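You operate a simulated robot arm through the tools that you are given. There is no shell and no other tool.

You are at the controls of a simulated two-armed robot. One attempt, no reset.

JOB
Put the washed plugs back on the board and close up the washer.
Fine: blue plug from the basket into socket 1, yellow into socket 3; then the basket goes in the tub and the lid on.

It is judged by the outcome, as a careful person would: the job done as asked, and still so three seconds after it is handed in. It fails if anything else is knocked over, pushed out of place, dropped, spilled or broken. Lids that push on must go on centred and level and be pressed home; caps that screw on are set level and turned clockwise until they are tight.

ROBOT AND FRAMES
Two 7-joint arms with three-finger grippers on one trunk that stands fixed in place. Base frame: the origin is at the foot of the trunk, x ahead of it, y to its left, z up; the work surface is at about z = 860. Readings come in mm, degrees, newtons and seconds.
The left shoulder is at [30, 124, 1108], the right one opposite. With the tool pointing down near the work surface each hand reaches from about 100 to 780 mm from the base axis, measured 20 degrees to its own side. Payload 2.2 kg a hand.
The TCP of each hand is the grasp point between the finger pads, 28 mm short of the fingertips. In the tool frame z runs along the fingers and y along their closing line. The gripper opens to 102 mm. The gripper's body begins 71 mm behind the TCP.
Orientation is that of the tool frame in the base frame, as a unit quaternion [x, y, z, w]. With the fingers straight down and closing along the base's y, the tool's x points along the base's -x, its y along +y and its z along -z.

CONTROLS
- The arms move only by the tool move_arm. It takes "left_moves", "right_moves" or both (then of equal length, played together; a hand with none holds still); each is a list that holds one entry, the list of rows, each a list of 7 numbers: the shift along the tool's x, y, z in mm, then the turn, a rotation vector about the tool's x, y, z in rad, then the gripper command, from -1 (shut) to 1 (fully open), values between in proportion. In form: [[[x, y, z, ax, ay, az, claw], ...]]. A call has 1 to 20 rows; each row is the pose to reach, as a shift and turn from the pose commanded when the call began, along the tool's axes at that moment. A row lasts 0.2 s, in which the tool goes at most 50 mm and 8.6 degrees; a call with a longer step from one row to the next is refused whole, and so is a gripper value outside its range. Where a pose cannot be reached the arm comes as near as it can. A force on the tool above 70 N (or 10 N above the force at the start of the call, whichever is more), or a blocked arm, ends the call early, and 0.2 s more pass. The fingers move at their own pace and stop on an object; they squeeze with about 34 N. The grip force told is the motor's: it shows also when the fingers shut on nothing. Time passes only in rows, and 0.2 s behind the last, so rows that repeat a pose let the fingers close. The reply holds the time, the measured pose of the TCP, the force on the tool along the base axes, the opening and the grip force, in the units named above and with some noise, with the torque about the TCP (base axes, N m) and any sound that the robot's microphone picked up.
- Cameras (640 x 400 px; columns grow to the right, rows downward): "scene" is now at [46.3, -0.9, 1824.5]; the picture's right is [-0.02, -1.00, 0.00], its down [-0.77, 0.02, -0.64] and it looks along [0.64, -0.02, -0.77] (base axes); focal length 357 px, centre (320, 200). "left" rides on the left gripper at [72, 38, -86] in its tool frame; the picture's right is [-0.47, 0.89, 0.00], its down [-0.60, -0.32, -0.73] and it looks along [-0.65, -0.34, 0.68] (tool axes); focal length 256 px, centre (320, 200). "right" rides on the right gripper at [69, 44, -86] in its tool frame; the picture's right is [-0.53, 0.84, 0.00], its down [-0.58, -0.37, -0.73] and it looks along [-0.62, -0.39, 0.68] (tool axes); focal length 256 px, centre (320, 200). There is no depth. A picture from a camera that has moved, and an enlarged one, comes with that camera's place and axes in the base frame and with its lens.
- grab_frame(camera): a new picture of that camera. The clock stands still meanwhile.
- raise_lower(by): slides the trunk up (or, below 0, down) by that many mm; the arms and the scene camera ride with it, the base frame stays. It gives what a move gives, with no picture.
- aim_head(pan, tilt): turns the head with the scene camera to pan (to the left, within 143 degrees either way) and tilt (down, from -29 to 69), counted from straight ahead of the robot. It gives what a move gives.
- inspect(camera, box): a new picture of the part [left, top, right, bottom] of that camera's present view, enlarged. The clock stands still meanwhile.
- close_job(): hands the job in; it is judged then, once.

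Nothing tells you positions but the pictures and the camera data. Unless the task says otherwise, let go and move clear before handing in.

The tools are called after "Emit:" by a JSON object that holds its "method" and its "body". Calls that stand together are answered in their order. move_arm: Moves the arms, as the interface text tells. Its arguments: {"type":"object","properties":{"left_moves":{"type":"array"},"right_moves":{"type":"array"}},"required":[]} The other tools are called the same way: raise_lower (by) slides the trunk up or down; aim_head (pan, tilt) turns the head that bears the scene camera; grab_frame (camera) takes a picture; inspect (camera, box) takes an enlarged picture of a part of a camera's view; close_job () hands the job in.

At the start:

```text
time_s: 0.0
left_position: [551.8, 377.7, 1205.9]
left_orientation: [0.0, 1.0, 0.0, 0.0]
left_force: [-0.6, 0.0, -0.9]
left_ft_torque: [-0.01, 0.02, -0.02]
left_opening: 102.1
left_grip_force: 0.1
right_position: [624.9, -183.0, 1171.9]
right_orientation: [0.0, 1.0, 0.0, 0.0]
right_force: [0.8, 0.3, 0.1]
right_ft_torque: [0.03, -0.01, -0.01]
right_opening: 102.1
right_grip_force: 0.1
trunk travel left (down, up): [-350.0, 190.0]
head pan, tilt: [-1.4, 50.0]
```

scene: 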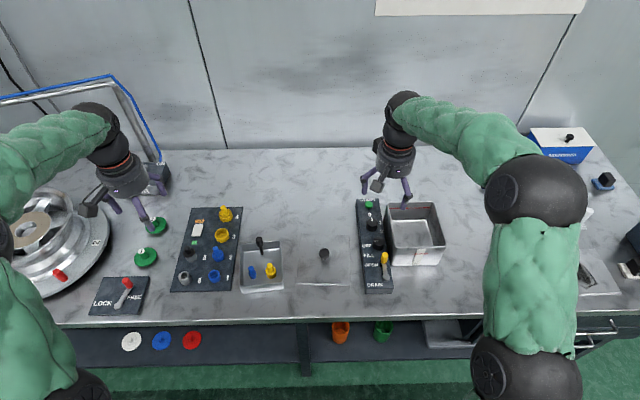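
right: 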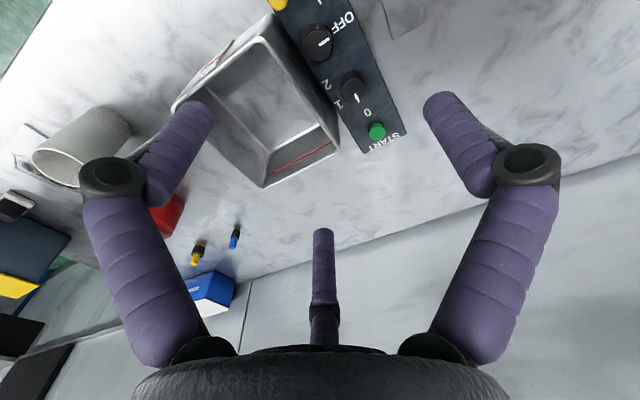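
left: 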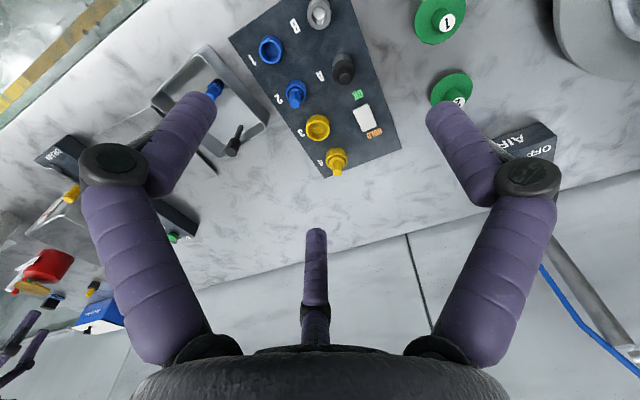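

I see a board with numbered sockets at left-centre, a basket with a blue and a yellow plug, a clear lid with a black knob, and a square tub to the right. I'll look closer before moving anything.

Emit:
{"method": "inspect", "body": {"camera": "scene", "box": [160, 190, 310, 300]}}

Emit:
{"method": "inspect", "body": {"camera": "scene", "box": [290, 180, 460, 300]}}

Emit:
{"method": "inspect", "body": {"camera": "left", "box": [140, 0, 420, 200]}}

Emit:
{"method": "inspect", "body": {"camera": "scene", "box": [520, 120, 640, 320]}}

```text
3.64 times, centred on (235, 245) of scene
camera zoom: at [46.3, -0.9, 1824.5], right [-0.02, -1.0, 0.0], down [-0.77, 0.02, -0.64], along [0.64, -0.02, -0.77], focal length 1298 px, centre (629, 36)
```

zoom: 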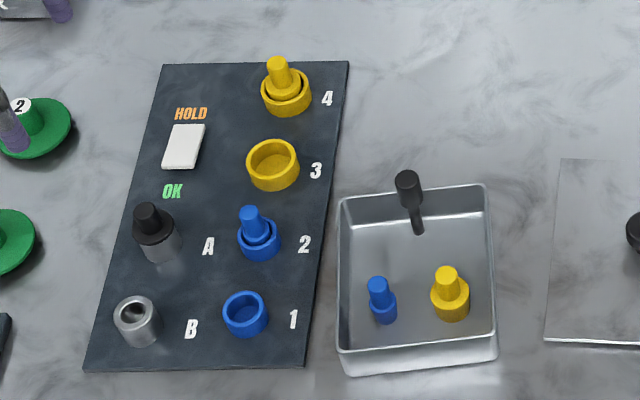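

```text
3.33 times, centred on (375, 240) of scene
camera zoom: at [46.3, -0.9, 1824.5], right [-0.02, -1.0, 0.0], down [-0.77, 0.02, -0.64], along [0.64, -0.02, -0.77], focal length 1190 px, centre (137, 67)
```

zoom: 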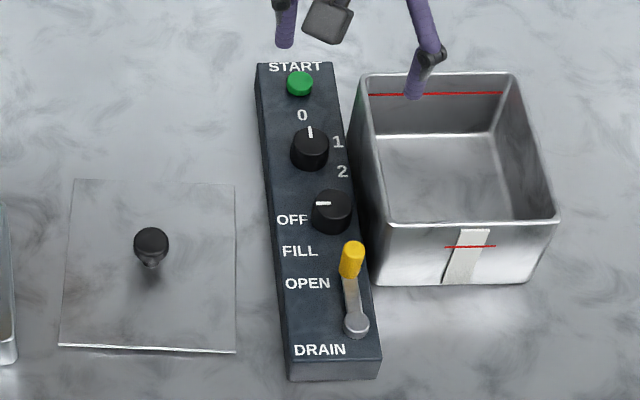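

```text
2.00 times, centred on (280, 100) of left
camera zoom: at [477.8, 415.2, 1292.3], right [0.47, 0.89, 0.0], down [0.6, -0.32, 0.73], along [0.65, -0.34, -0.68], focal length 512 px, centre (400, 400)
```

zoom: 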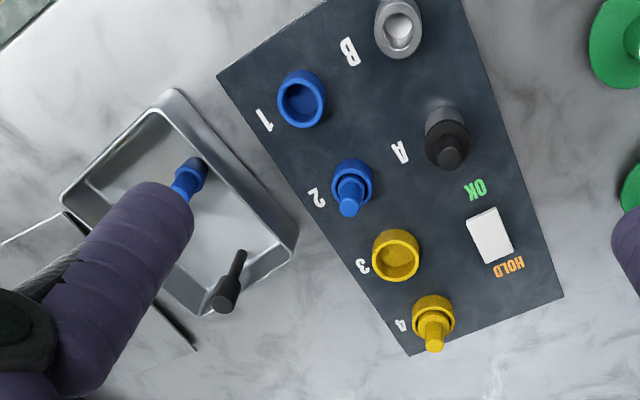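

```text
2.00 times, centred on (580, 220) of scene
camera zoom: at [46.3, -0.9, 1824.5], right [-0.02, -1.0, 0.0], down [-0.77, 0.02, -0.64], along [0.64, -0.02, -0.77], focal length 714 px, centre (-200, 160)
```

zoom: 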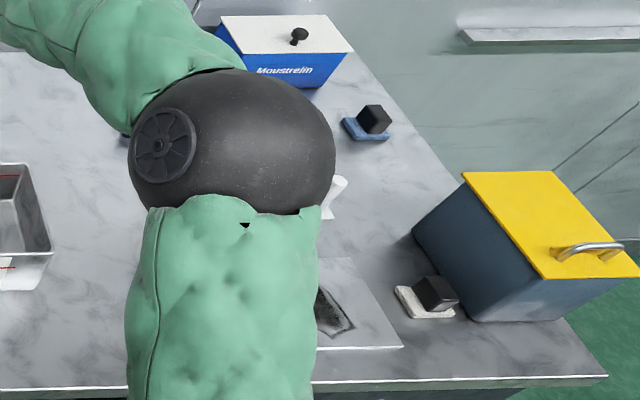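

I want a clearer view of the grippers themselves and the far parts of the table, since the wrist pictures appear to show three finger-like parts.

Emit:
{"method": "inspect", "body": {"camera": "scene", "box": [340, 80, 440, 220]}}

Emit:
{"method": "inspect", "body": {"camera": "scene", "box": [60, 90, 190, 250]}}

Emit:
{"method": "inspect", "body": {"camera": "right", "box": [80, 60, 560, 400]}}

```text
2.86 times, centred on (390, 150) of scene
camera zoom: at [46.3, -0.9, 1824.5], right [-0.02, -1.0, 0.0], down [-0.77, 0.02, -0.64], along [0.64, -0.02, -0.77], focal length 1020 px, centre (120, 343)
```

zoom: 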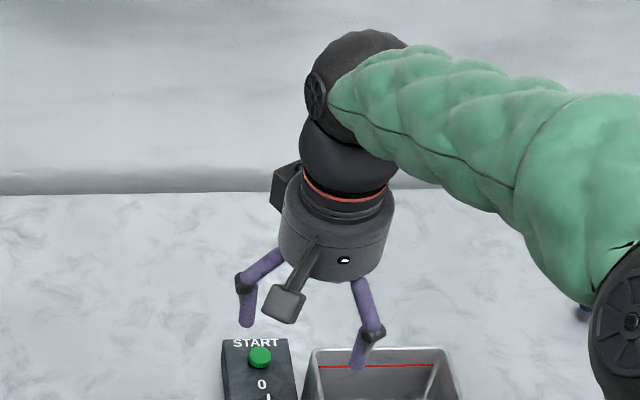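

```text
2.50 times, centred on (125, 170) of scene
camera zoom: at [46.3, -0.9, 1824.5], right [-0.02, -1.0, 0.0], down [-0.77, 0.02, -0.64], along [0.64, -0.02, -0.77], focal length 892 px, centre (808, 275)
```

zoom: 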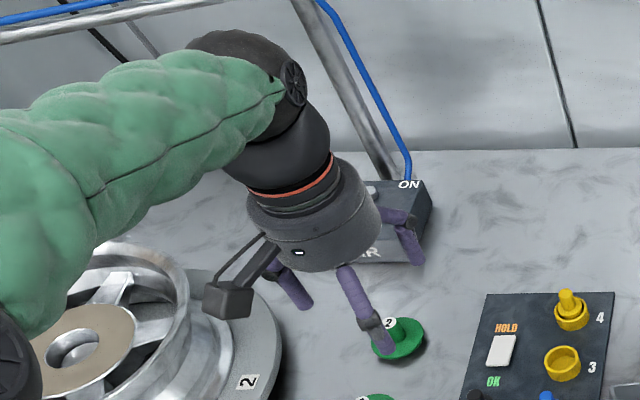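

```text
1.18 times, centred on (320, 230) of right
camera zoom: at [555.6, -138.6, 1258.6], right [0.53, 0.84, 0.0], down [0.58, -0.37, 0.73], along [0.62, -0.39, -0.68], focal length 301 px, centre (320, 165)
```

zoom: 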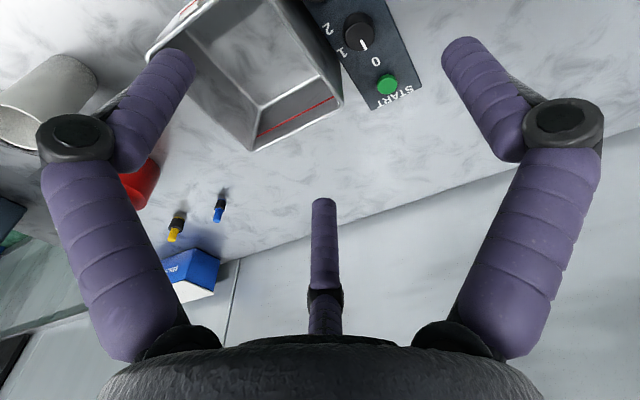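

The hand's shell shows three fingers, so I'll check how it moves. First I'll bring the left hand back and down to look at the basket and board from close by, without touching anything.

Emit:
{"method": "move_arm", "body": {"left_moves": [[[36, -21, 22, 0, 0, 0, 1], [72, -42, 45, 0, 0, 0, 1], [108, -63, 67, 0, 0, 0, 1], [144, -84, 90, 0, 0, 0, 1], [179, -105, 112, 0, 0, 0, 1], [179, -105, 112, 0, 0, 0, 1]]]}}

Emit:
{"method": "grab_frame", "body": {"camera": "left"}}

Emit:
{"method": "grab_frame", "body": {"camera": "scene"}}

```text
time_s: 1.4
left_position: [374.0, 274.5, 1092.0]
left_orientation: [0.0, 1.0, 0.0, 0.0]
left_force: [-0.2, -0.4, 0.6]
left_ft_torque: [-0.01, -0.01, 0.0]
left_opening: 101.8
left_grip_force: 0.1
right_position: [625.8, -181.3, 1170.9]
right_orientation: [0.0, 1.0, 0.0, 0.0]
right_force: [0.0, 0.4, 0.5]
right_ft_torque: [-0.01, 0.0, -0.02]
right_opening: 102.0
right_grip_force: 0.1
trunk travel left (down, up): [-350.0, 190.0]
head pan, tilt: [-1.4, 50.0]
```

```text
taken
camera left: at [299.2, 312.2, 1178.5], right [0.47, 0.89, 0.0], down [0.6, -0.32, 0.73], along [0.65, -0.34, -0.68], focal length 256 px, centre (320, 200)
```

left: 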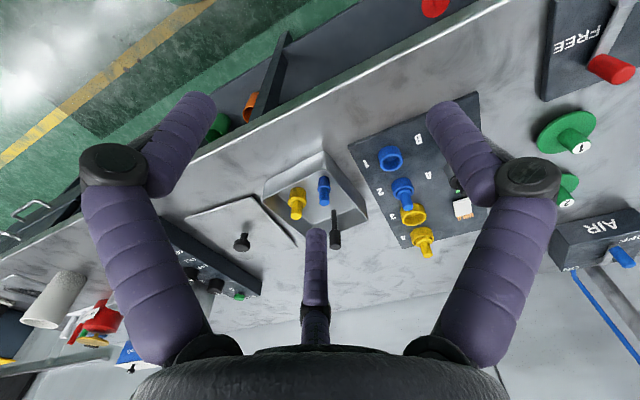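

```text
taken
camera scene: at [46.8, -0.7, 1824.5], right [-0.02, -1.0, 0.0], down [-0.77, 0.02, -0.64], along [0.64, -0.02, -0.77], focal length 357 px, centre (320, 200)
```

scene: 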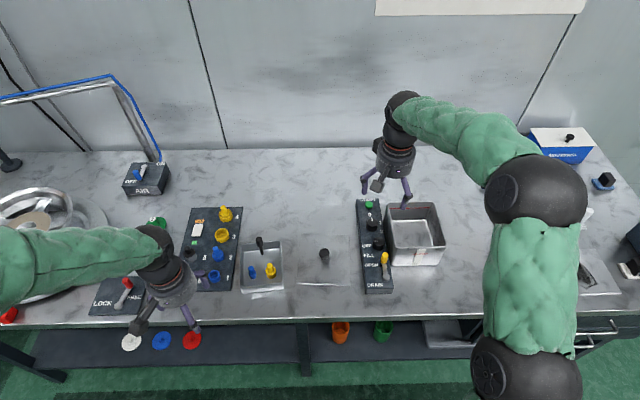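

The left wrist camera now sees basket, board, and lid. I'll enlarge the basket and the board.

Emit:
{"method": "inspect", "body": {"camera": "left", "box": [250, 140, 380, 260]}}

Emit:
{"method": "inspect", "body": {"camera": "left", "box": [340, 90, 490, 260]}}

Emit:
{"method": "inspect", "body": {"camera": "scene", "box": [230, 225, 300, 300]}}

Emit:
{"method": "inspect", "body": {"camera": "scene", "box": [165, 195, 250, 300]}}

```text
3.33 times, centred on (315, 200) of left
camera zoom: at [299.2, 312.2, 1178.5], right [0.47, 0.89, 0.0], down [0.6, -0.32, 0.73], along [0.65, -0.34, -0.68], focal length 853 px, centre (337, 200)
```

zoom: 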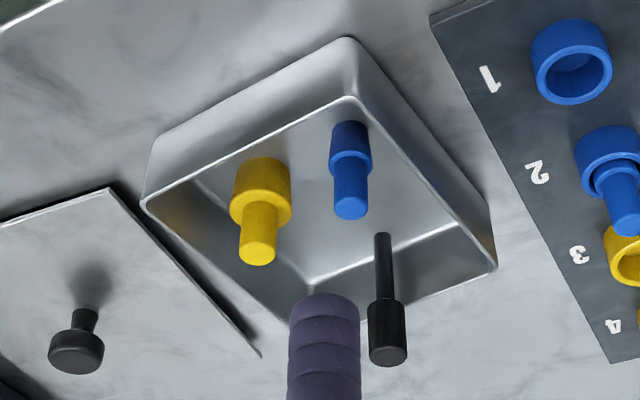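

```text
2.35 times, centred on (415, 175) of left
camera zoom: at [299.2, 312.2, 1178.5], right [0.47, 0.89, 0.0], down [0.6, -0.32, 0.73], along [0.65, -0.34, -0.68], focal length 602 px, centre (96, 259)
```

zoom: 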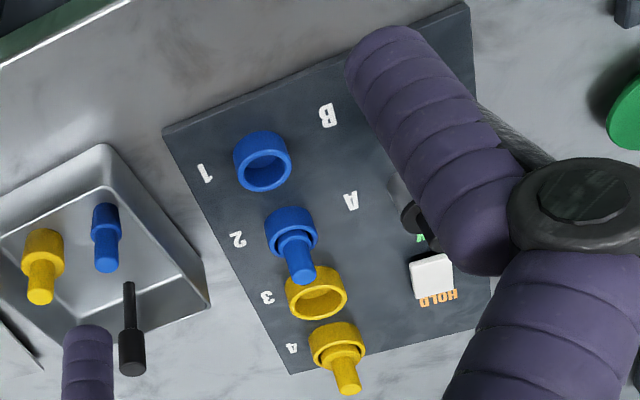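

```text
5.33 times, centred on (265, 262) of scene
camera zoom: at [46.8, -0.7, 1824.5], right [-0.02, -1.0, 0.0], down [-0.77, 0.02, -0.64], along [0.64, -0.02, -0.77], focal length 1904 px, centre (613, -133)
```

zoom: 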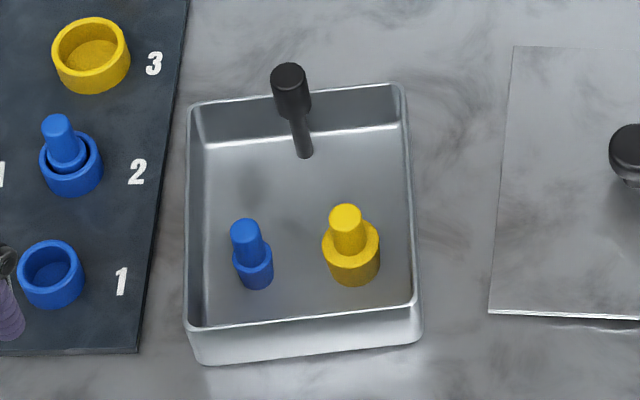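

```text
3.81 times, centred on (208, 248) of scene
camera zoom: at [46.8, -0.7, 1824.5], right [-0.02, -1.0, 0.0], down [-0.77, 0.02, -0.64], along [0.64, -0.02, -0.77], focal length 1360 px, centre (749, 19)
```

zoom: 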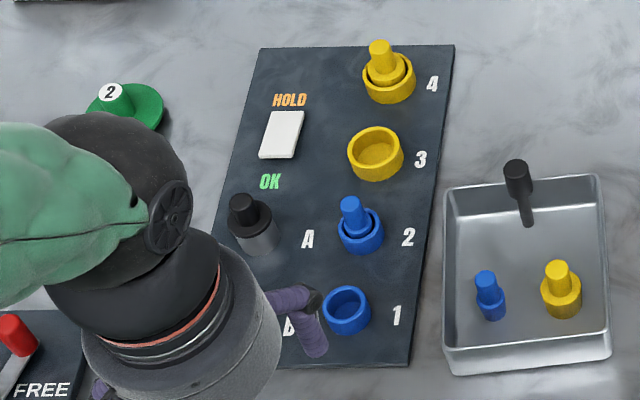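

The basket has a thin post handle with a black grip near its back wall, and its walls are about 50 mm high; both plugs stand upright inside, with their tops about z 920. I'll move the right hand back to survey the tub and lid.

Emit:
{"method": "move_arm", "body": {"right_moves": [[[45, 7, 0, 0, 0, 0, 1], [90, 14, 0, 0, 0, 0, 1], [135, 21, 0, 0, 0, 0, 1], [180, 28, 0, 0, 0, 0, 1], [190, 28, 0, 0, 0, 0, 1], [190, 28, 0, 0, 0, 0, 1]]]}}

Emit:
{"method": "grab_frame", "body": {"camera": "right"}}

Emit:
{"method": "inspect", "body": {"camera": "scene", "box": [345, 180, 465, 305]}}

Emit:
{"method": "inspect", "body": {"camera": "scene", "box": [285, 220, 365, 300]}}

```text
time_s: 2.8
left_position: [373.3, 274.3, 1091.9]
left_orientation: [0.0, 1.0, 0.0, 0.0]
left_force: [-0.2, -0.6, -0.6]
left_ft_torque: [-0.01, 0.0, 0.0]
left_opening: 101.9
left_grip_force: 0.1
right_position: [433.1, -156.1, 1170.0]
right_orientation: [0.0, 1.0, 0.0, 0.0]
right_force: [0.0, 1.0, -0.3]
right_ft_torque: [-0.02, -0.01, -0.02]
right_opening: 102.0
right_grip_force: 0.0
trunk travel left (down, up): [-350.0, 190.0]
head pan, tilt: [-1.4, 50.0]
```

```text
taken
camera right: at [364.0, -111.5, 1257.4], right [0.53, 0.84, 0.0], down [0.58, -0.37, 0.73], along [0.62, -0.39, -0.68], focal length 256 px, centre (320, 200)
```

right: 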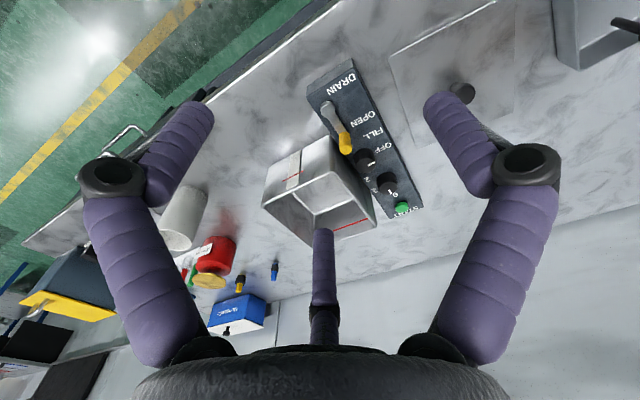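

```text
3.20 times, centred on (405, 242) of scene
camera zoom: at [45.6, -0.7, 1824.5], right [-0.02, -1.0, 0.0], down [-0.77, 0.02, -0.64], along [0.64, -0.02, -0.77], focal length 1142 px, centre (48, 64)
```

zoom: 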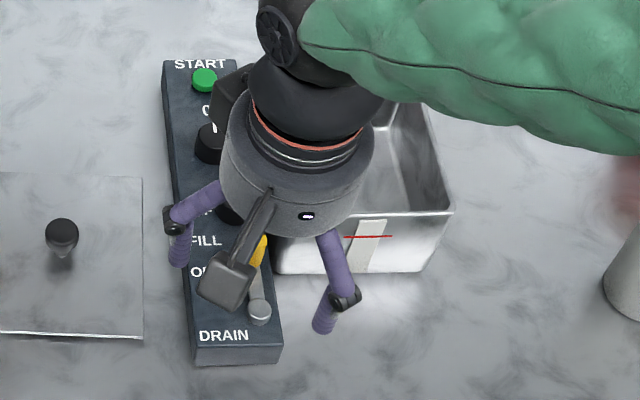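

```text
5.00 times, centred on (325, 260) of scene
camera zoom: at [45.6, -0.7, 1824.5], right [-0.02, -1.0, 0.0], down [-0.77, 0.02, -0.64], along [0.64, -0.02, -0.77], focal length 1785 px, centre (295, -100)
```

zoom: 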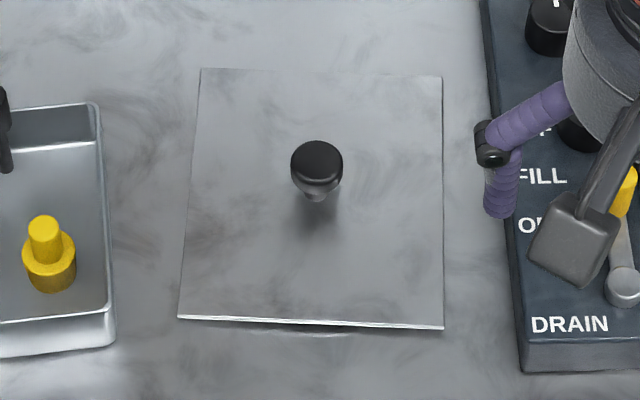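

Emit:
{"method": "inspect", "body": {"camera": "right", "box": [240, 110, 400, 260]}}

Emit:
{"method": "inspect", "body": {"camera": "right", "box": [380, 0, 560, 130]}}

Emit:
{"method": "inspect", "body": {"camera": "right", "box": [150, 180, 300, 340]}}

```text
2.67 times, centred on (320, 185) of right
camera zoom: at [364.0, -111.5, 1257.4], right [0.53, 0.84, 0.0], down [0.58, -0.37, 0.73], along [0.62, -0.39, -0.68], focal length 683 px, centre (320, 240)
```

zoom: 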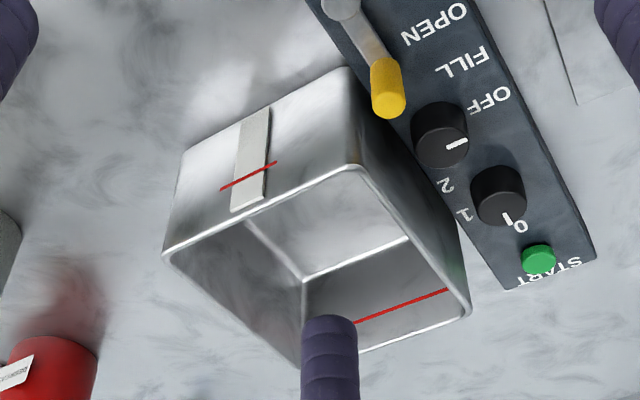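

```text
3.08 times, centred on (470, 65) of right
camera zoom: at [364.0, -111.5, 1257.4], right [0.53, 0.84, 0.0], down [0.58, -0.37, 0.73], along [0.62, -0.39, -0.68], focal length 788 px, centre (-142, 615)
```

zoom: 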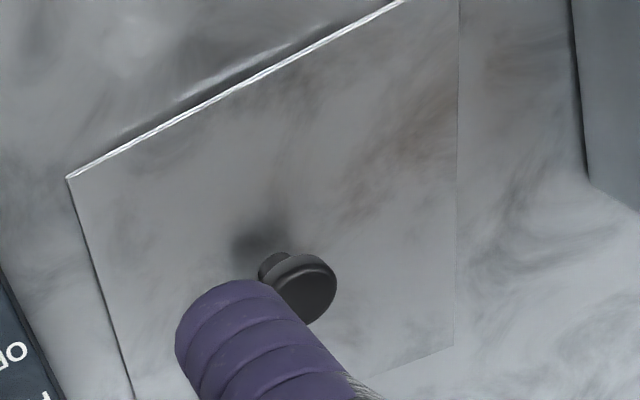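

```text
2.50 times, centred on (225, 260) of right
camera zoom: at [364.0, -111.5, 1257.4], right [0.53, 0.84, 0.0], down [0.58, -0.37, 0.73], along [0.62, -0.39, -0.68], focal length 640 px, centre (558, 50)
```

zoom: 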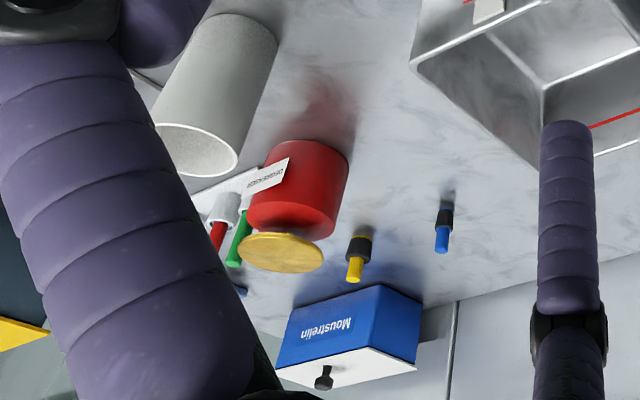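

The tub sits near (660, -300) with its rim roughly 100 mm above the table, and the lid with its knob is near (606, -27). I'll start with the plugs using the left hand, turning it a quarter turn so the fingers close along x and clear the basket's side walls.

Emit:
{"method": "move_arm", "body": {"left_moves": [[[0, 0, 0, 0, 0, 0.1428, 1], [0, 0, 0, 0, 0, 0.2856, 1], [0, 0, 0, 0, 0, 0.4284, 1], [0, 0, 0, 0, 0, 0.5712, 1], [0, 0, 0, 0, 0, 0.714, 1], [0, 0, 0, 0, 0, 0.8568, 1], [0, 0, 0, 0, 0, 0.9996, 1], [0, 0, 0, 0, 0, 1.1424, 1], [0, 0, 0, 0, 0, 1.2852, 1], [0, 0, 0, 0, 0, 1.428, 1], [0, 0, 0, 0, 0, 1.5708, 1], [0, 0, 0, 0, 0, 1.5708, 1]]]}}

Emit:
{"method": "grab_frame", "body": {"camera": "left"}}

Emit:
{"method": "grab_frame", "body": {"camera": "scene"}}

```text
time_s: 5.4
left_position: [372.4, 272.5, 1093.9]
left_orientation: [0.708, 0.706, 0.0, 0.0]
left_force: [0.1, -0.2, 0.2]
left_ft_torque: [0.0, 0.0, -0.01]
left_opening: 102.0
left_grip_force: 0.1
right_position: [434.1, -155.0, 1171.3]
right_orientation: [0.0, 1.0, 0.0, 0.001]
right_force: [0.4, -0.2, 0.5]
right_ft_torque: [0.01, 0.01, 0.0]
right_opening: 102.0
right_grip_force: 0.1
trunk travel left (down, up): [-350.0, 190.0]
head pan, tilt: [-1.4, 50.0]
```

```text
taken
camera left: at [408.6, 344.2, 1180.9], right [0.88, -0.47, 0.0], down [-0.32, -0.6, 0.73], along [-0.34, -0.65, -0.68], focal length 256 px, centre (320, 200)
```

left: 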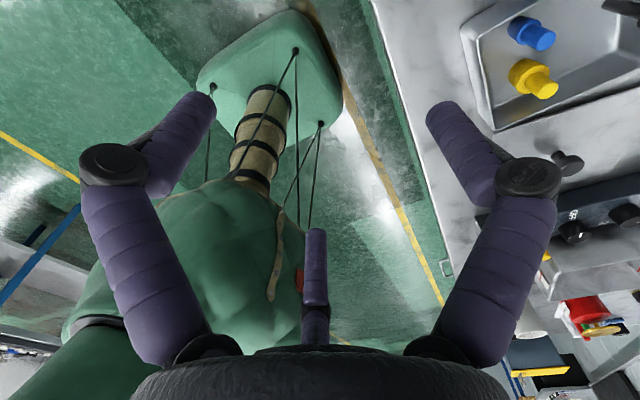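

```text
taken
camera scene: at [46.1, -0.9, 1824.5], right [-0.02, -1.0, 0.0], down [-0.77, 0.02, -0.64], along [0.64, -0.02, -0.77], focal length 357 px, centre (320, 200)
```

scene: 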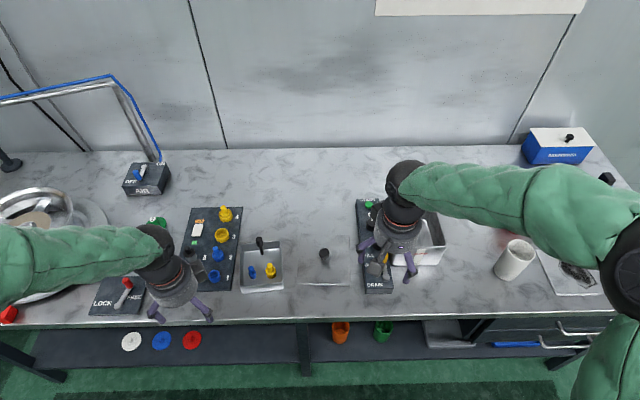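

The turn worked. Next I'll move above the blue plug at about z 1010 with the fingers part open, and look again.

Emit:
{"method": "move_arm", "body": {"left_moves": [[[-18, 37, 17, 0, 0, 0, 0.5], [-36, 74, 34, 0, 0, 0, 0.2], [-54, 110, 50, 0, 0, 0, 0], [-72, 147, 67, 0, 0, 0, -0.2], [-89, 183, 84, 0, 0, 0, -0.2], [-89, 183, 84, 0, 0, 0, -0.2]]]}}

Emit:
{"method": "grab_frame", "body": {"camera": "left"}}

Emit:
{"method": "grab_frame", "body": {"camera": "scene"}}

```text
time_s: 6.8
left_position: [555.0, 183.9, 1010.5]
left_orientation: [0.708, 0.707, 0.0, 0.0]
left_force: [-0.2, -0.2, 0.5]
left_ft_torque: [0.01, -0.03, 0.03]
left_opening: 40.6
left_grip_force: 0.0
right_position: [433.1, -155.6, 1170.7]
right_orientation: [0.0, 1.0, 0.0, -0.001]
right_force: [0.1, 0.2, 0.4]
right_ft_torque: [0.02, -0.05, -0.03]
right_opening: 102.2
right_grip_force: 0.0
trunk travel left (down, up): [-350.0, 190.0]
head pan, tilt: [-1.4, 50.0]
```

```text
taken
camera left: at [591.4, 255.2, 1097.4], right [0.88, -0.47, 0.0], down [-0.32, -0.6, 0.73], along [-0.34, -0.65, -0.68], focal length 256 px, centre (320, 200)
```

left: 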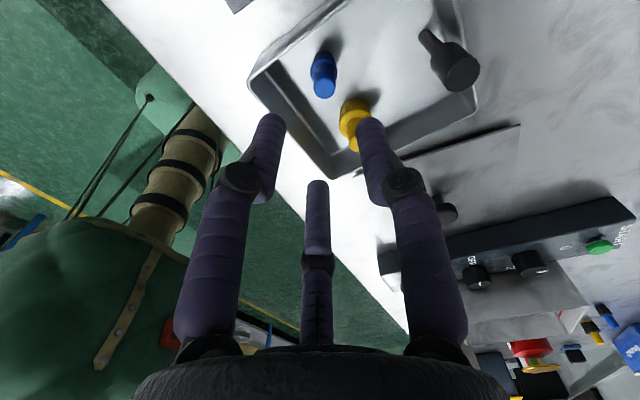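

```text
taken
camera scene: at [44.8, -0.4, 1824.6], right [-0.02, -1.0, 0.0], down [-0.77, 0.02, -0.64], along [0.64, -0.02, -0.77], focal length 357 px, centre (320, 200)
```

scene: 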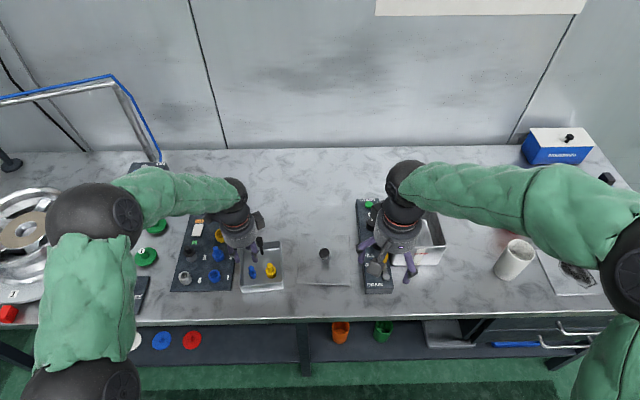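

Emit:
{"method": "inspect", "body": {"camera": "left", "box": [240, 20, 400, 150]}}

Emit:
{"method": "inspect", "body": {"camera": "scene", "box": [225, 205, 295, 295]}}

```text
3.08 times, centred on (320, 85) of left
camera zoom: at [591.4, 255.2, 1097.4], right [0.88, -0.47, 0.0], down [-0.32, -0.6, 0.73], along [-0.34, -0.65, -0.68], focal length 788 px, centre (320, 554)
```

zoom: 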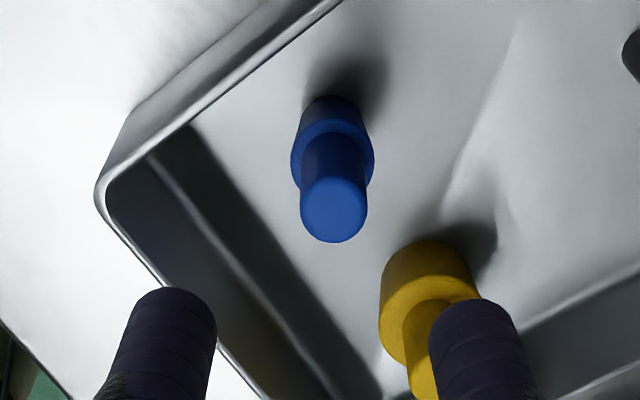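

```text
4.44 times, centred on (260, 250) of scene
camera zoom: at [44.8, -0.4, 1824.6], right [-0.02, -1.0, 0.0], down [-0.77, 0.02, -0.64], along [0.64, -0.02, -0.77], focal length 1586 px, centre (587, -22)
```

zoom: 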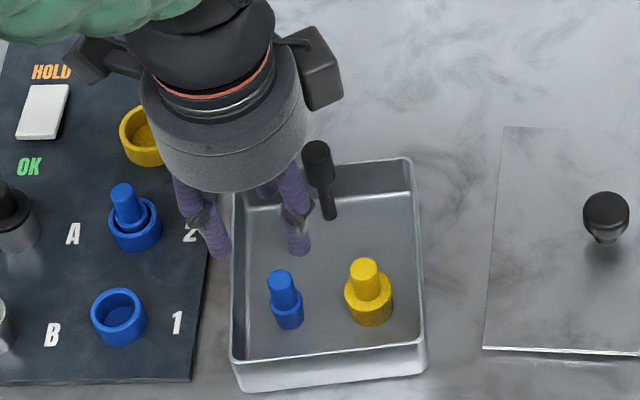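

The gripper fingers straddle the plug area fine. I'll go down to about z 950, just above the plug, to fix the alignment at close range.

Emit:
{"method": "move_arm", "body": {"left_moves": [[[0.5, 1, 20, 0, 0, 0, -0.2], [1, 2, 40, 0, 0, 0, -0.2], [1, 2, 60, 0, 0, 0, -0.2], [1, 2, 60, 0, 0, 0, -0.2]]]}}

Emit:
{"method": "grab_frame", "body": {"camera": "left"}}

Emit:
{"method": "inspect", "body": {"camera": "left", "box": [240, 60, 400, 190]}}

Emit:
{"method": "inspect", "body": {"camera": "scene", "box": [225, 220, 295, 295]}}

```text
time_s: 7.8
left_position: [556.6, 184.7, 951.7]
left_orientation: [0.707, 0.708, 0.0, 0.001]
left_force: [0.3, 0.3, 0.1]
left_ft_torque: [0.0, -0.03, -0.02]
left_opening: 41.0
left_grip_force: 0.0
right_position: [434.9, -156.1, 1169.4]
right_orientation: [0.0, 1.0, 0.0, 0.0]
right_force: [-0.8, -0.3, -0.1]
right_ft_torque: [0.03, 0.01, 0.02]
right_opening: 101.7
right_grip_force: 0.0
trunk travel left (down, up): [-350.0, 190.0]
head pan, tilt: [-1.4, 50.0]
```

```text
taken
camera left: at [592.9, 256.7, 1038.4], right [0.89, -0.47, 0.0], down [-0.32, -0.6, 0.73], along [-0.34, -0.65, -0.68], focal length 256 px, centre (320, 200)
```

left: 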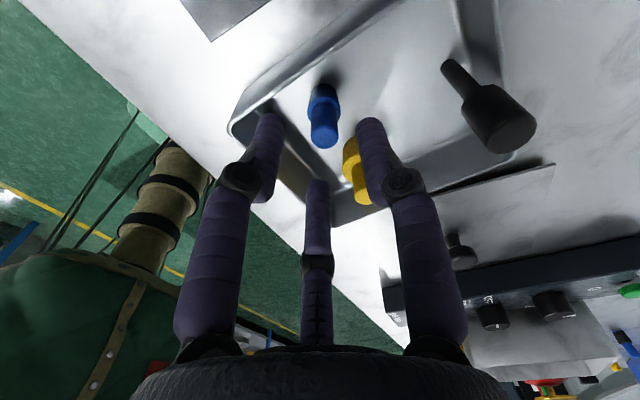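

```text
3.08 times, centred on (320, 125) of left
camera zoom: at [592.9, 256.7, 1038.4], right [0.89, -0.47, 0.0], down [-0.32, -0.6, 0.73], along [-0.34, -0.65, -0.68], focal length 788 px, centre (320, 431)
```

zoom: 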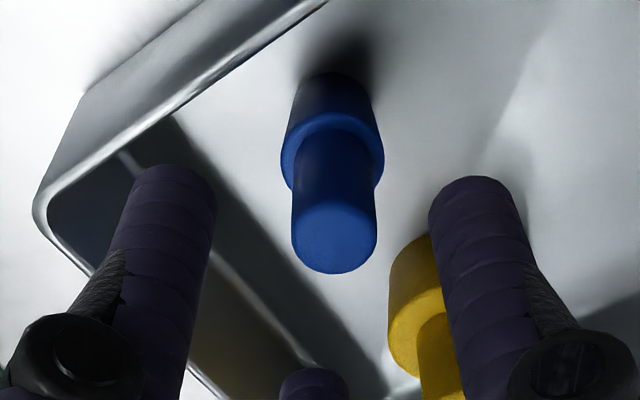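

```text
5.33 times, centred on (260, 258) of scene
camera zoom: at [45.7, -1.1, 1824.5], right [-0.02, -1.0, 0.0], down [-0.77, 0.02, -0.64], along [0.64, -0.02, -0.77], focal length 1904 px, centre (640, -107)
```

zoom: 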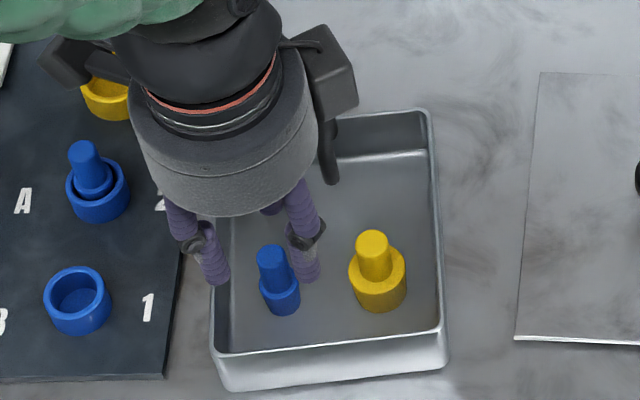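

The plug top looks to be near (561, 185, 915), with the thinner stem about 28 mm long above a collar at z ≈ 887. I'll lower so the fingertips stay above the collar and check again before closing.

Emit:
{"method": "move_arm", "body": {"left_moves": [[[1, 3.5, 10, 0, 0, 0, -0.2], [1, 3.5, 20, 0, 0, 0, -0.2], [1, 3.5, 28, 0, 0, 0, -0.2], [1, 3.5, 28, 0, 0, 0, -0.2]]]}}

Emit:
{"method": "inspect", "body": {"camera": "left", "box": [240, 80, 400, 210]}}

Emit:
{"method": "inspect", "body": {"camera": "scene", "box": [225, 220, 295, 295]}}

```text
time_s: 8.8
left_position: [560.8, 188.6, 925.4]
left_orientation: [0.707, 0.707, 0.004, 0.003]
left_force: [-5.4, 12.5, 38.4]
left_ft_torque: [1.19, 0.67, 0.03]
left_opening: 62.6
left_grip_force: 13.8
right_position: [431.0, -156.0, 1173.3]
right_orientation: [0.001, 1.0, 0.0, 0.001]
right_force: [0.0, 0.3, 0.9]
right_ft_torque: [0.03, -0.01, 0.01]
right_opening: 101.8
right_grip_force: 0.0
trunk travel left (down, up): [-350.0, 190.0]
head pan, tilt: [-1.4, 50.0]
```

```text
3.08 times, centred on (320, 145) of left
camera zoom: at [595.9, 260.6, 1012.8], right [0.89, -0.46, 0.01], down [-0.32, -0.61, 0.73], along [-0.33, -0.65, -0.69], focal length 788 px, centre (320, 369)
```

zoom: 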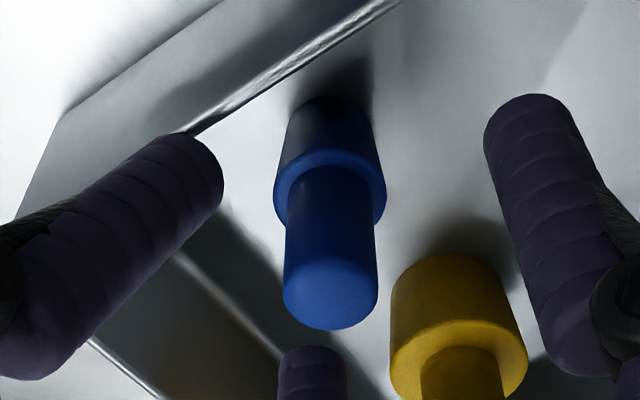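

```text
5.33 times, centred on (260, 258) of scene
camera zoom: at [40.2, -0.6, 1824.9], right [-0.02, -1.0, 0.0], down [-0.76, 0.02, -0.65], along [0.65, -0.02, -0.76], focal length 1904 px, centre (640, -107)
```

zoom: 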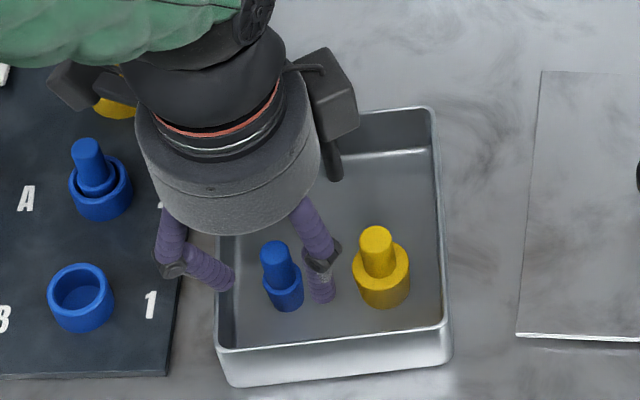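

That touched: the force and torque point to a finger pressing on the basket's left rim near (547, 210), exactly where the picture's third finger is. So the hand really has three fingers (at tool angles about 88°, -32° and 208°), not two as the text says. I'll lift straight off and check the basket.

Emit:
{"method": "move_arm", "body": {"left_moves": [[[0, 0, -10, 0, 0, 0, -0.2], [0, 0, -30, 0, 0, 0, -0.2], [0, 0, -60, 0, 0, 0, -0.2], [0, 0, -90, 0, 0, 0, -0.2], [0, 0, -90, 0, 0, 0, -0.2]]]}}

Emit:
{"method": "inspect", "body": {"camera": "left", "box": [200, 0, 500, 190]}}

Emit:
{"method": "inspect", "body": {"camera": "scene", "box": [225, 220, 295, 295]}}

```text
time_s: 10.0
left_position: [560.1, 183.8, 1011.1]
left_orientation: [0.708, 0.706, -0.001, -0.001]
left_force: [1.1, 0.3, 0.0]
left_ft_torque: [-0.03, -0.04, 0.0]
left_opening: 40.8
left_grip_force: 0.0
right_position: [434.3, -157.0, 1169.9]
right_orientation: [0.0, 1.0, 0.001, 0.0]
right_force: [-0.2, 0.0, -0.6]
right_ft_torque: [0.03, -0.01, 0.02]
right_opening: 101.8
right_grip_force: 0.1
trunk travel left (down, up): [-350.0, 190.0]
head pan, tilt: [-1.4, 50.0]
```

```text
2.11 times, centred on (350, 95) of left
camera zoom: at [597.1, 255.4, 1096.4], right [0.88, -0.47, 0.0], down [-0.32, -0.6, 0.73], along [-0.34, -0.65, -0.68], focal length 539 px, centre (257, 421)
```

zoom: 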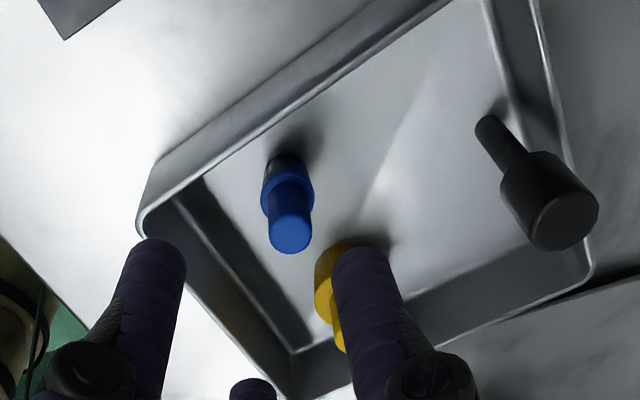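

```text
5.33 times, centred on (260, 258) of scene
camera zoom: at [47.1, -1.0, 1824.4], right [-0.02, -1.0, 0.0], down [-0.77, 0.02, -0.64], along [0.64, -0.02, -0.77], focal length 1904 px, centre (640, -107)
```

zoom: 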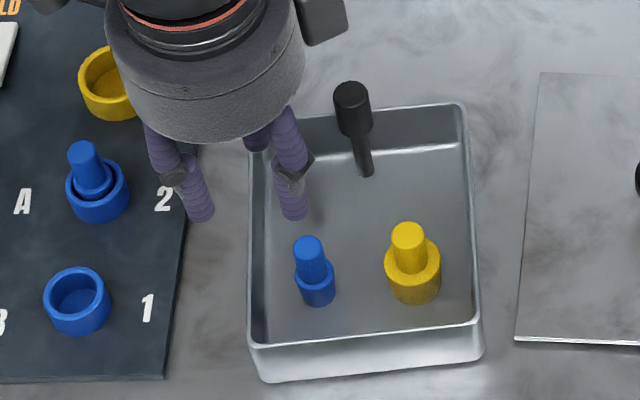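

The basket slid about 20 mm to the right but both plugs still stand, and nothing else was touched. I'll turn the hand so the camera faces left and two fingers straddle the wall side, centre over the blue plug near (565, 165), and go down in steps.

Emit:
{"method": "move_arm", "body": {"left_moves": [[[-5, 1, 0, 0, 0, -0.1213, -0.3], [-10, 2, 0, 0, 0, -0.2426, -0.4], [-15, 3, 0, 0, 0, -0.3639, -0.4], [-20.4, 3.7, 0, 0, 0, -0.4852, -0.4], [-20.4, 3.7, 20, 0, 0, -0.4852, -0.4], [-20.4, 3.7, 40, 0, 0, -0.4852, -0.4], [-20.4, 3.7, 55, 0, 0, -0.4852, -0.4], [-20.4, 3.7, 55, 0, 0, -0.4852, -0.4]]]}}

Emit:
{"method": "grab_frame", "body": {"camera": "left"}}

Emit:
{"method": "inspect", "body": {"camera": "scene", "box": [225, 220, 295, 295]}}

```text
time_s: 11.8
left_position: [564.5, 166.3, 956.5]
left_orientation: [0.516, 0.857, 0.0, 0.001]
left_force: [0.0, -0.6, 0.4]
left_ft_torque: [-0.03, 0.01, -0.03]
left_opening: 30.4
left_grip_force: 0.1
right_position: [434.2, -156.9, 1170.7]
right_orientation: [0.0, 1.0, 0.0, -0.001]
right_force: [-0.5, -1.3, -0.6]
right_ft_torque: [-0.01, -0.01, 0.02]
right_opening: 101.9
right_grip_force: 0.1
trunk travel left (down, up): [-350.0, 190.0]
head pan, tilt: [-1.4, 50.0]
```

```text
taken
camera left: at [563.3, 247.1, 1042.5], right [1.0, 0.0, 0.0], down [0.0, -0.68, 0.73], along [0.0, -0.73, -0.68], focal length 256 px, centre (320, 200)
```

left: 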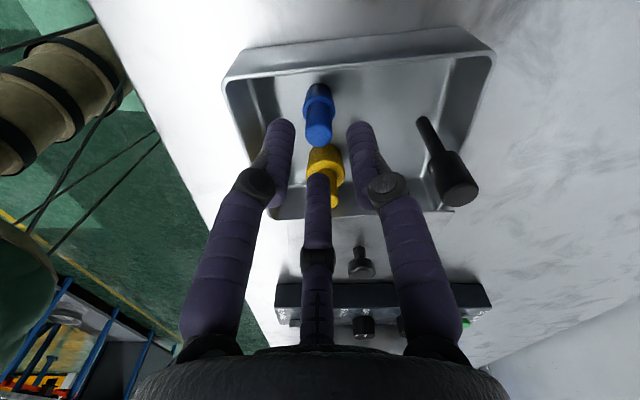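

```text
5.33 times, centred on (260, 258) of scene
camera zoom: at [45.9, -1.0, 1824.5], right [-0.02, -1.0, 0.0], down [-0.77, 0.02, -0.64], along [0.64, -0.02, -0.77], focal length 1904 px, centre (640, -107)
```

zoom: 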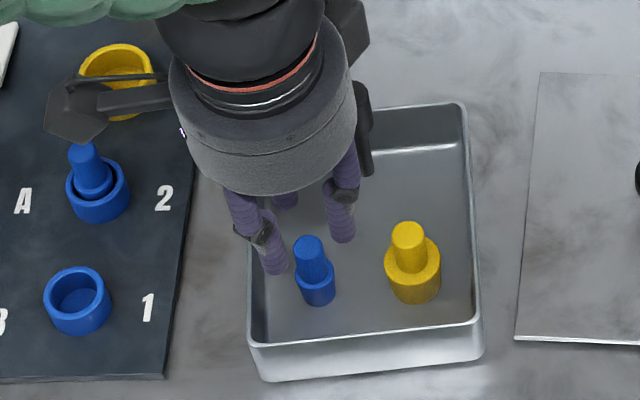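

Emit:
{"method": "inspect", "body": {"camera": "left", "box": [250, 70, 400, 210]}}

```text
2.86 times, centred on (325, 140) of left
camera zoom: at [563.3, 247.1, 1042.5], right [1.0, 0.0, 0.0], down [0.0, -0.68, 0.73], along [0.0, -0.73, -0.68], focal length 731 px, centre (306, 371)
```

zoom: 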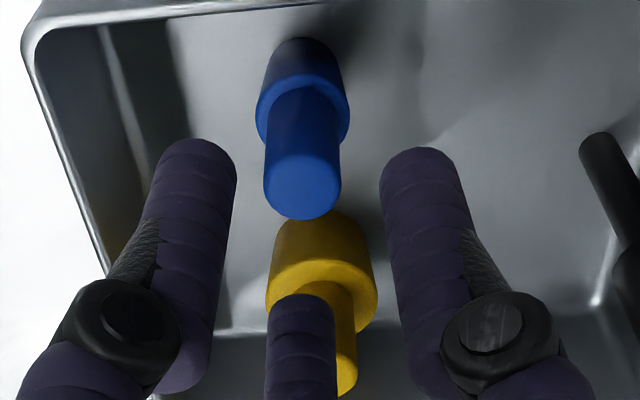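

The blue plug is well centred between the fingers (within about 1 mm). I'll descend so the fingertips stop just above the collar, watching the force.

Emit:
{"method": "move_arm", "body": {"left_moves": [[[-0.8, -0.4, 8, 0, 0, 0, -0.4], [-0.8, -0.4, 16, 0, 0, 0, -0.4], [-0.8, -0.4, 24, 0, 0, 0, -0.4], [-0.8, -0.4, 34, 0, 0, 0, -0.4], [-0.8, -0.4, 34, 0, 0, 0, -0.4]]]}}

Emit:
{"method": "inspect", "body": {"camera": "left", "box": [240, 90, 400, 220]}}

Emit:
{"method": "inspect", "body": {"camera": "scene", "box": [225, 220, 295, 295]}}

```text
time_s: 13.0
left_position: [563.4, 162.1, 922.7]
left_orientation: [0.516, 0.856, 0.0, 0.0]
left_force: [0.9, -0.2, 0.0]
left_ft_torque: [-0.01, 0.01, 0.0]
left_opening: 30.5
left_grip_force: 0.0
right_position: [434.1, -156.0, 1170.7]
right_orientation: [-0.001, 1.0, 0.0, 0.0]
right_force: [0.1, 0.6, -0.1]
right_ft_torque: [0.01, -0.03, 0.04]
right_opening: 102.3
right_grip_force: 0.0
trunk travel left (down, up): [-350.0, 190.0]
head pan, tilt: [-1.4, 50.0]
```

```text
3.08 times, centred on (320, 155) of left
camera zoom: at [562.7, 244.5, 1008.9], right [1.0, 0.0, 0.0], down [0.0, -0.68, 0.73], along [0.0, -0.73, -0.68], focal length 788 px, centre (320, 338)
```

zoom: 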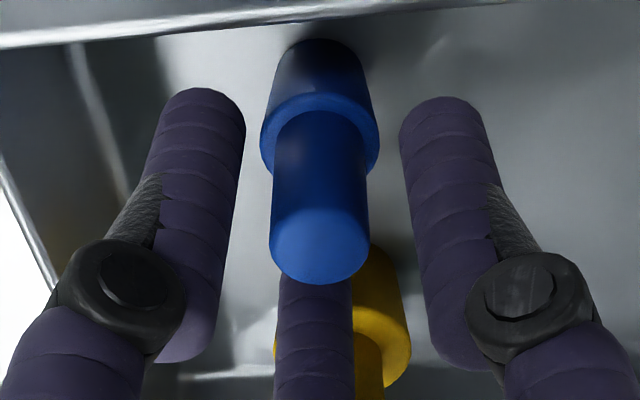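

```text
5.33 times, centred on (260, 258) of scene
camera zoom: at [46.0, -0.9, 1824.5], right [-0.02, -1.0, 0.0], down [-0.77, 0.02, -0.64], along [0.64, -0.02, -0.77], focal length 1904 px, centre (640, -107)
```

zoom: 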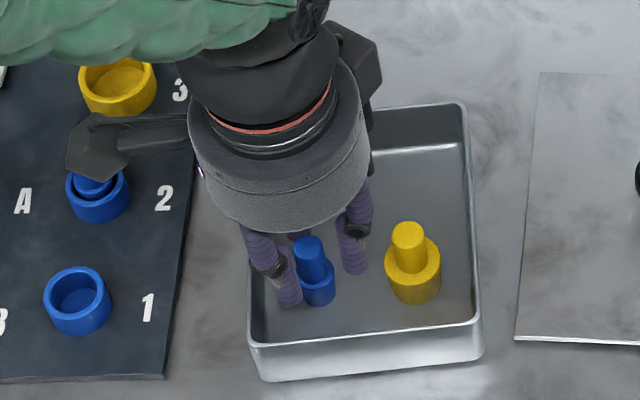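

The fingers surround the stem with no contact. I'll nudge 1.5 mm and close on the stem.

Emit:
{"method": "move_arm", "body": {"left_moves": [[[1.3, 0.7, 0, 0, 0, 0, -0.4], [1.3, 0.7, 0, 0, 0, 0, -0.6], [1.3, 0.7, 0, 0, 0, 0, -1], [1.3, 0.7, 0, 0, 0, 0, -1], [1.3, 0.7, 0, 0, 0, 0, -1]]]}}

Emit:
{"method": "inspect", "body": {"camera": "left", "box": [240, 90, 400, 220]}}

```text
time_s: 14.2
left_position: [564.2, 165.2, 922.9]
left_orientation: [0.517, 0.856, 0.0, -0.001]
left_force: [0.5, 0.4, -0.5]
left_ft_torque: [-0.03, -0.01, -0.02]
left_opening: 13.7
left_grip_force: 33.9
right_position: [434.0, -157.0, 1170.6]
right_orientation: [0.0, 1.0, -0.001, -0.001]
right_force: [0.2, 0.9, -0.3]
right_ft_torque: [0.02, -0.05, 0.0]
right_opening: 101.9
right_grip_force: 0.0
trunk travel left (down, up): [-350.0, 190.0]
head pan, tilt: [-1.4, 50.0]
```

```text
3.08 times, centred on (320, 155) of left
camera zoom: at [562.9, 246.4, 1008.7], right [1.0, 0.0, 0.0], down [0.0, -0.68, 0.73], along [0.0, -0.73, -0.68], focal length 788 px, centre (320, 338)
```

zoom: 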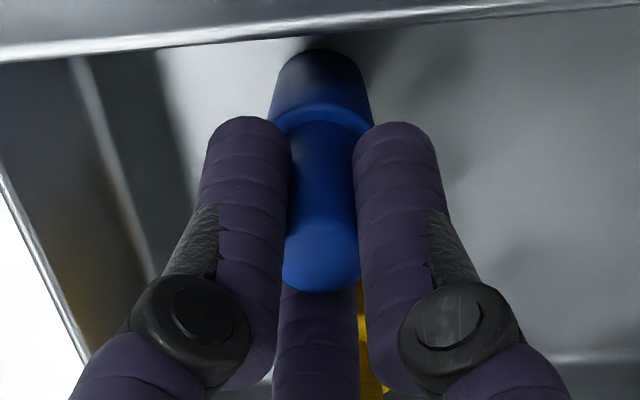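

The blue plug is gripped at its stem (13.7 mm, 34 N). I'll lift it straight out and carry it above socket 1 near (554, 293).

Emit:
{"method": "move_arm", "body": {"left_moves": [[[0, 0, -15, 0, 0, 0, -1], [0, 0, -35, 0, 0, 0, -1], [0, 0, -60, 0, 0, 0, -1], [0, 0, -80, 0, 0, 0, -1], [29, 12, -80, 0, 0, 0, -1], [58, 24, -80, 0, 0, 0, -1], [88, 37, -80, 0, 0, 0, -1], [117.5, 49.5, -80, 0, 0, 0, -1], [117.5, 49.5, -80, 0, 0, 0, -1]]]}}

Emit:
{"method": "grab_frame", "body": {"camera": "left"}}

Emit:
{"method": "inspect", "body": {"camera": "scene", "box": [165, 200, 295, 300]}}

```text
time_s: 16.2
left_position: [553.9, 291.3, 1003.4]
left_orientation: [0.518, 0.856, 0.0, 0.0]
left_force: [0.5, 0.0, -0.7]
left_ft_torque: [0.03, -0.01, 0.0]
left_opening: 13.6
left_grip_force: 34.2
right_position: [434.2, -156.8, 1170.7]
right_orientation: [-0.001, 1.0, 0.001, 0.0]
right_force: [0.2, -1.1, 0.3]
right_ft_torque: [-0.01, 0.0, 0.0]
right_opening: 101.9
right_grip_force: 0.1
trunk travel left (down, up): [-350.0, 190.0]
head pan, tilt: [-1.4, 50.0]
```

```text
taken
camera left: at [552.5, 372.2, 1090.6], right [1.0, 0.0, 0.0], down [0.0, -0.68, 0.73], along [0.0, -0.73, -0.68], focal length 256 px, centre (320, 200)
```

left: 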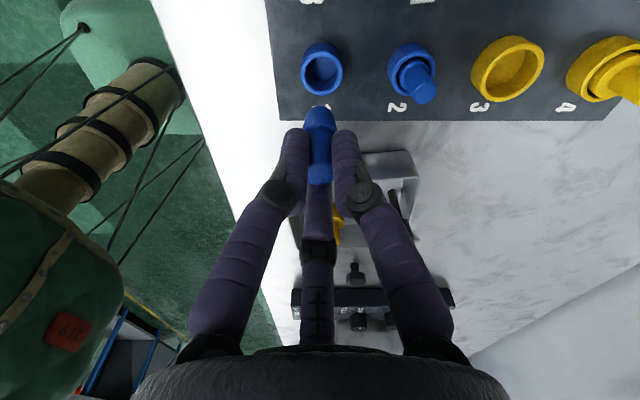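

```text
4.00 times, centred on (230, 250) of scene
camera zoom: at [46.4, -1.8, 1824.5], right [-0.02, -1.0, 0.0], down [-0.77, 0.02, -0.64], along [0.64, -0.02, -0.77], focal length 1428 px, centre (680, 0)
```

zoom: 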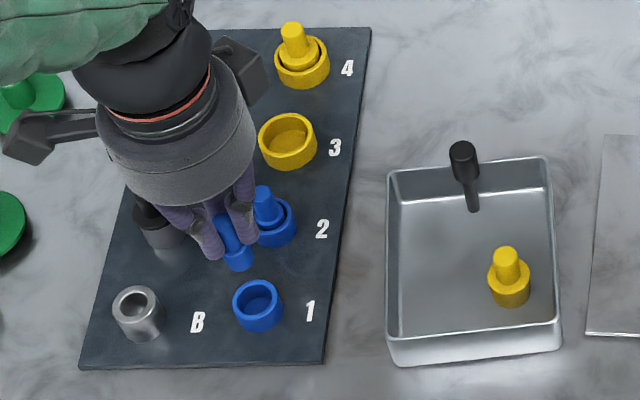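

Emit:
{"method": "inspect", "body": {"camera": "left", "box": [270, 30, 400, 190]}}

Emit:
{"method": "inspect", "body": {"camera": "scene", "box": [205, 230, 255, 290]}}

```text
2.50 times, centred on (335, 110) of left
camera zoom: at [552.5, 372.2, 1090.6], right [1.0, 0.0, 0.0], down [0.0, -0.68, 0.73], along [0.0, -0.73, -0.68], focal length 640 px, centre (282, 425)
```

zoom: 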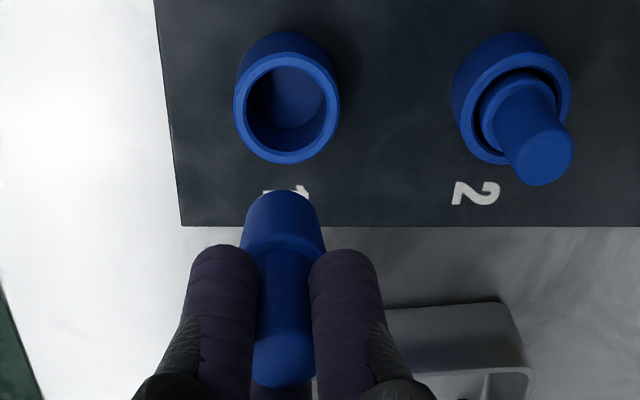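

```text
6.67 times, centred on (230, 260) of scene
camera zoom: at [46.4, -1.8, 1824.5], right [-0.02, -1.0, 0.0], down [-0.77, 0.02, -0.64], along [0.64, -0.02, -0.77], focal length 2380 px, centre (920, -200)
```

zoom: 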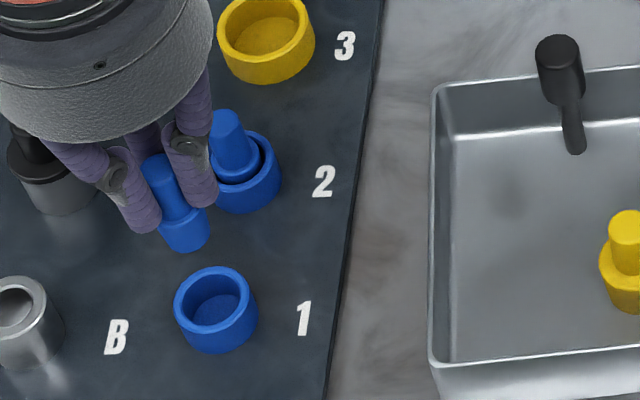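

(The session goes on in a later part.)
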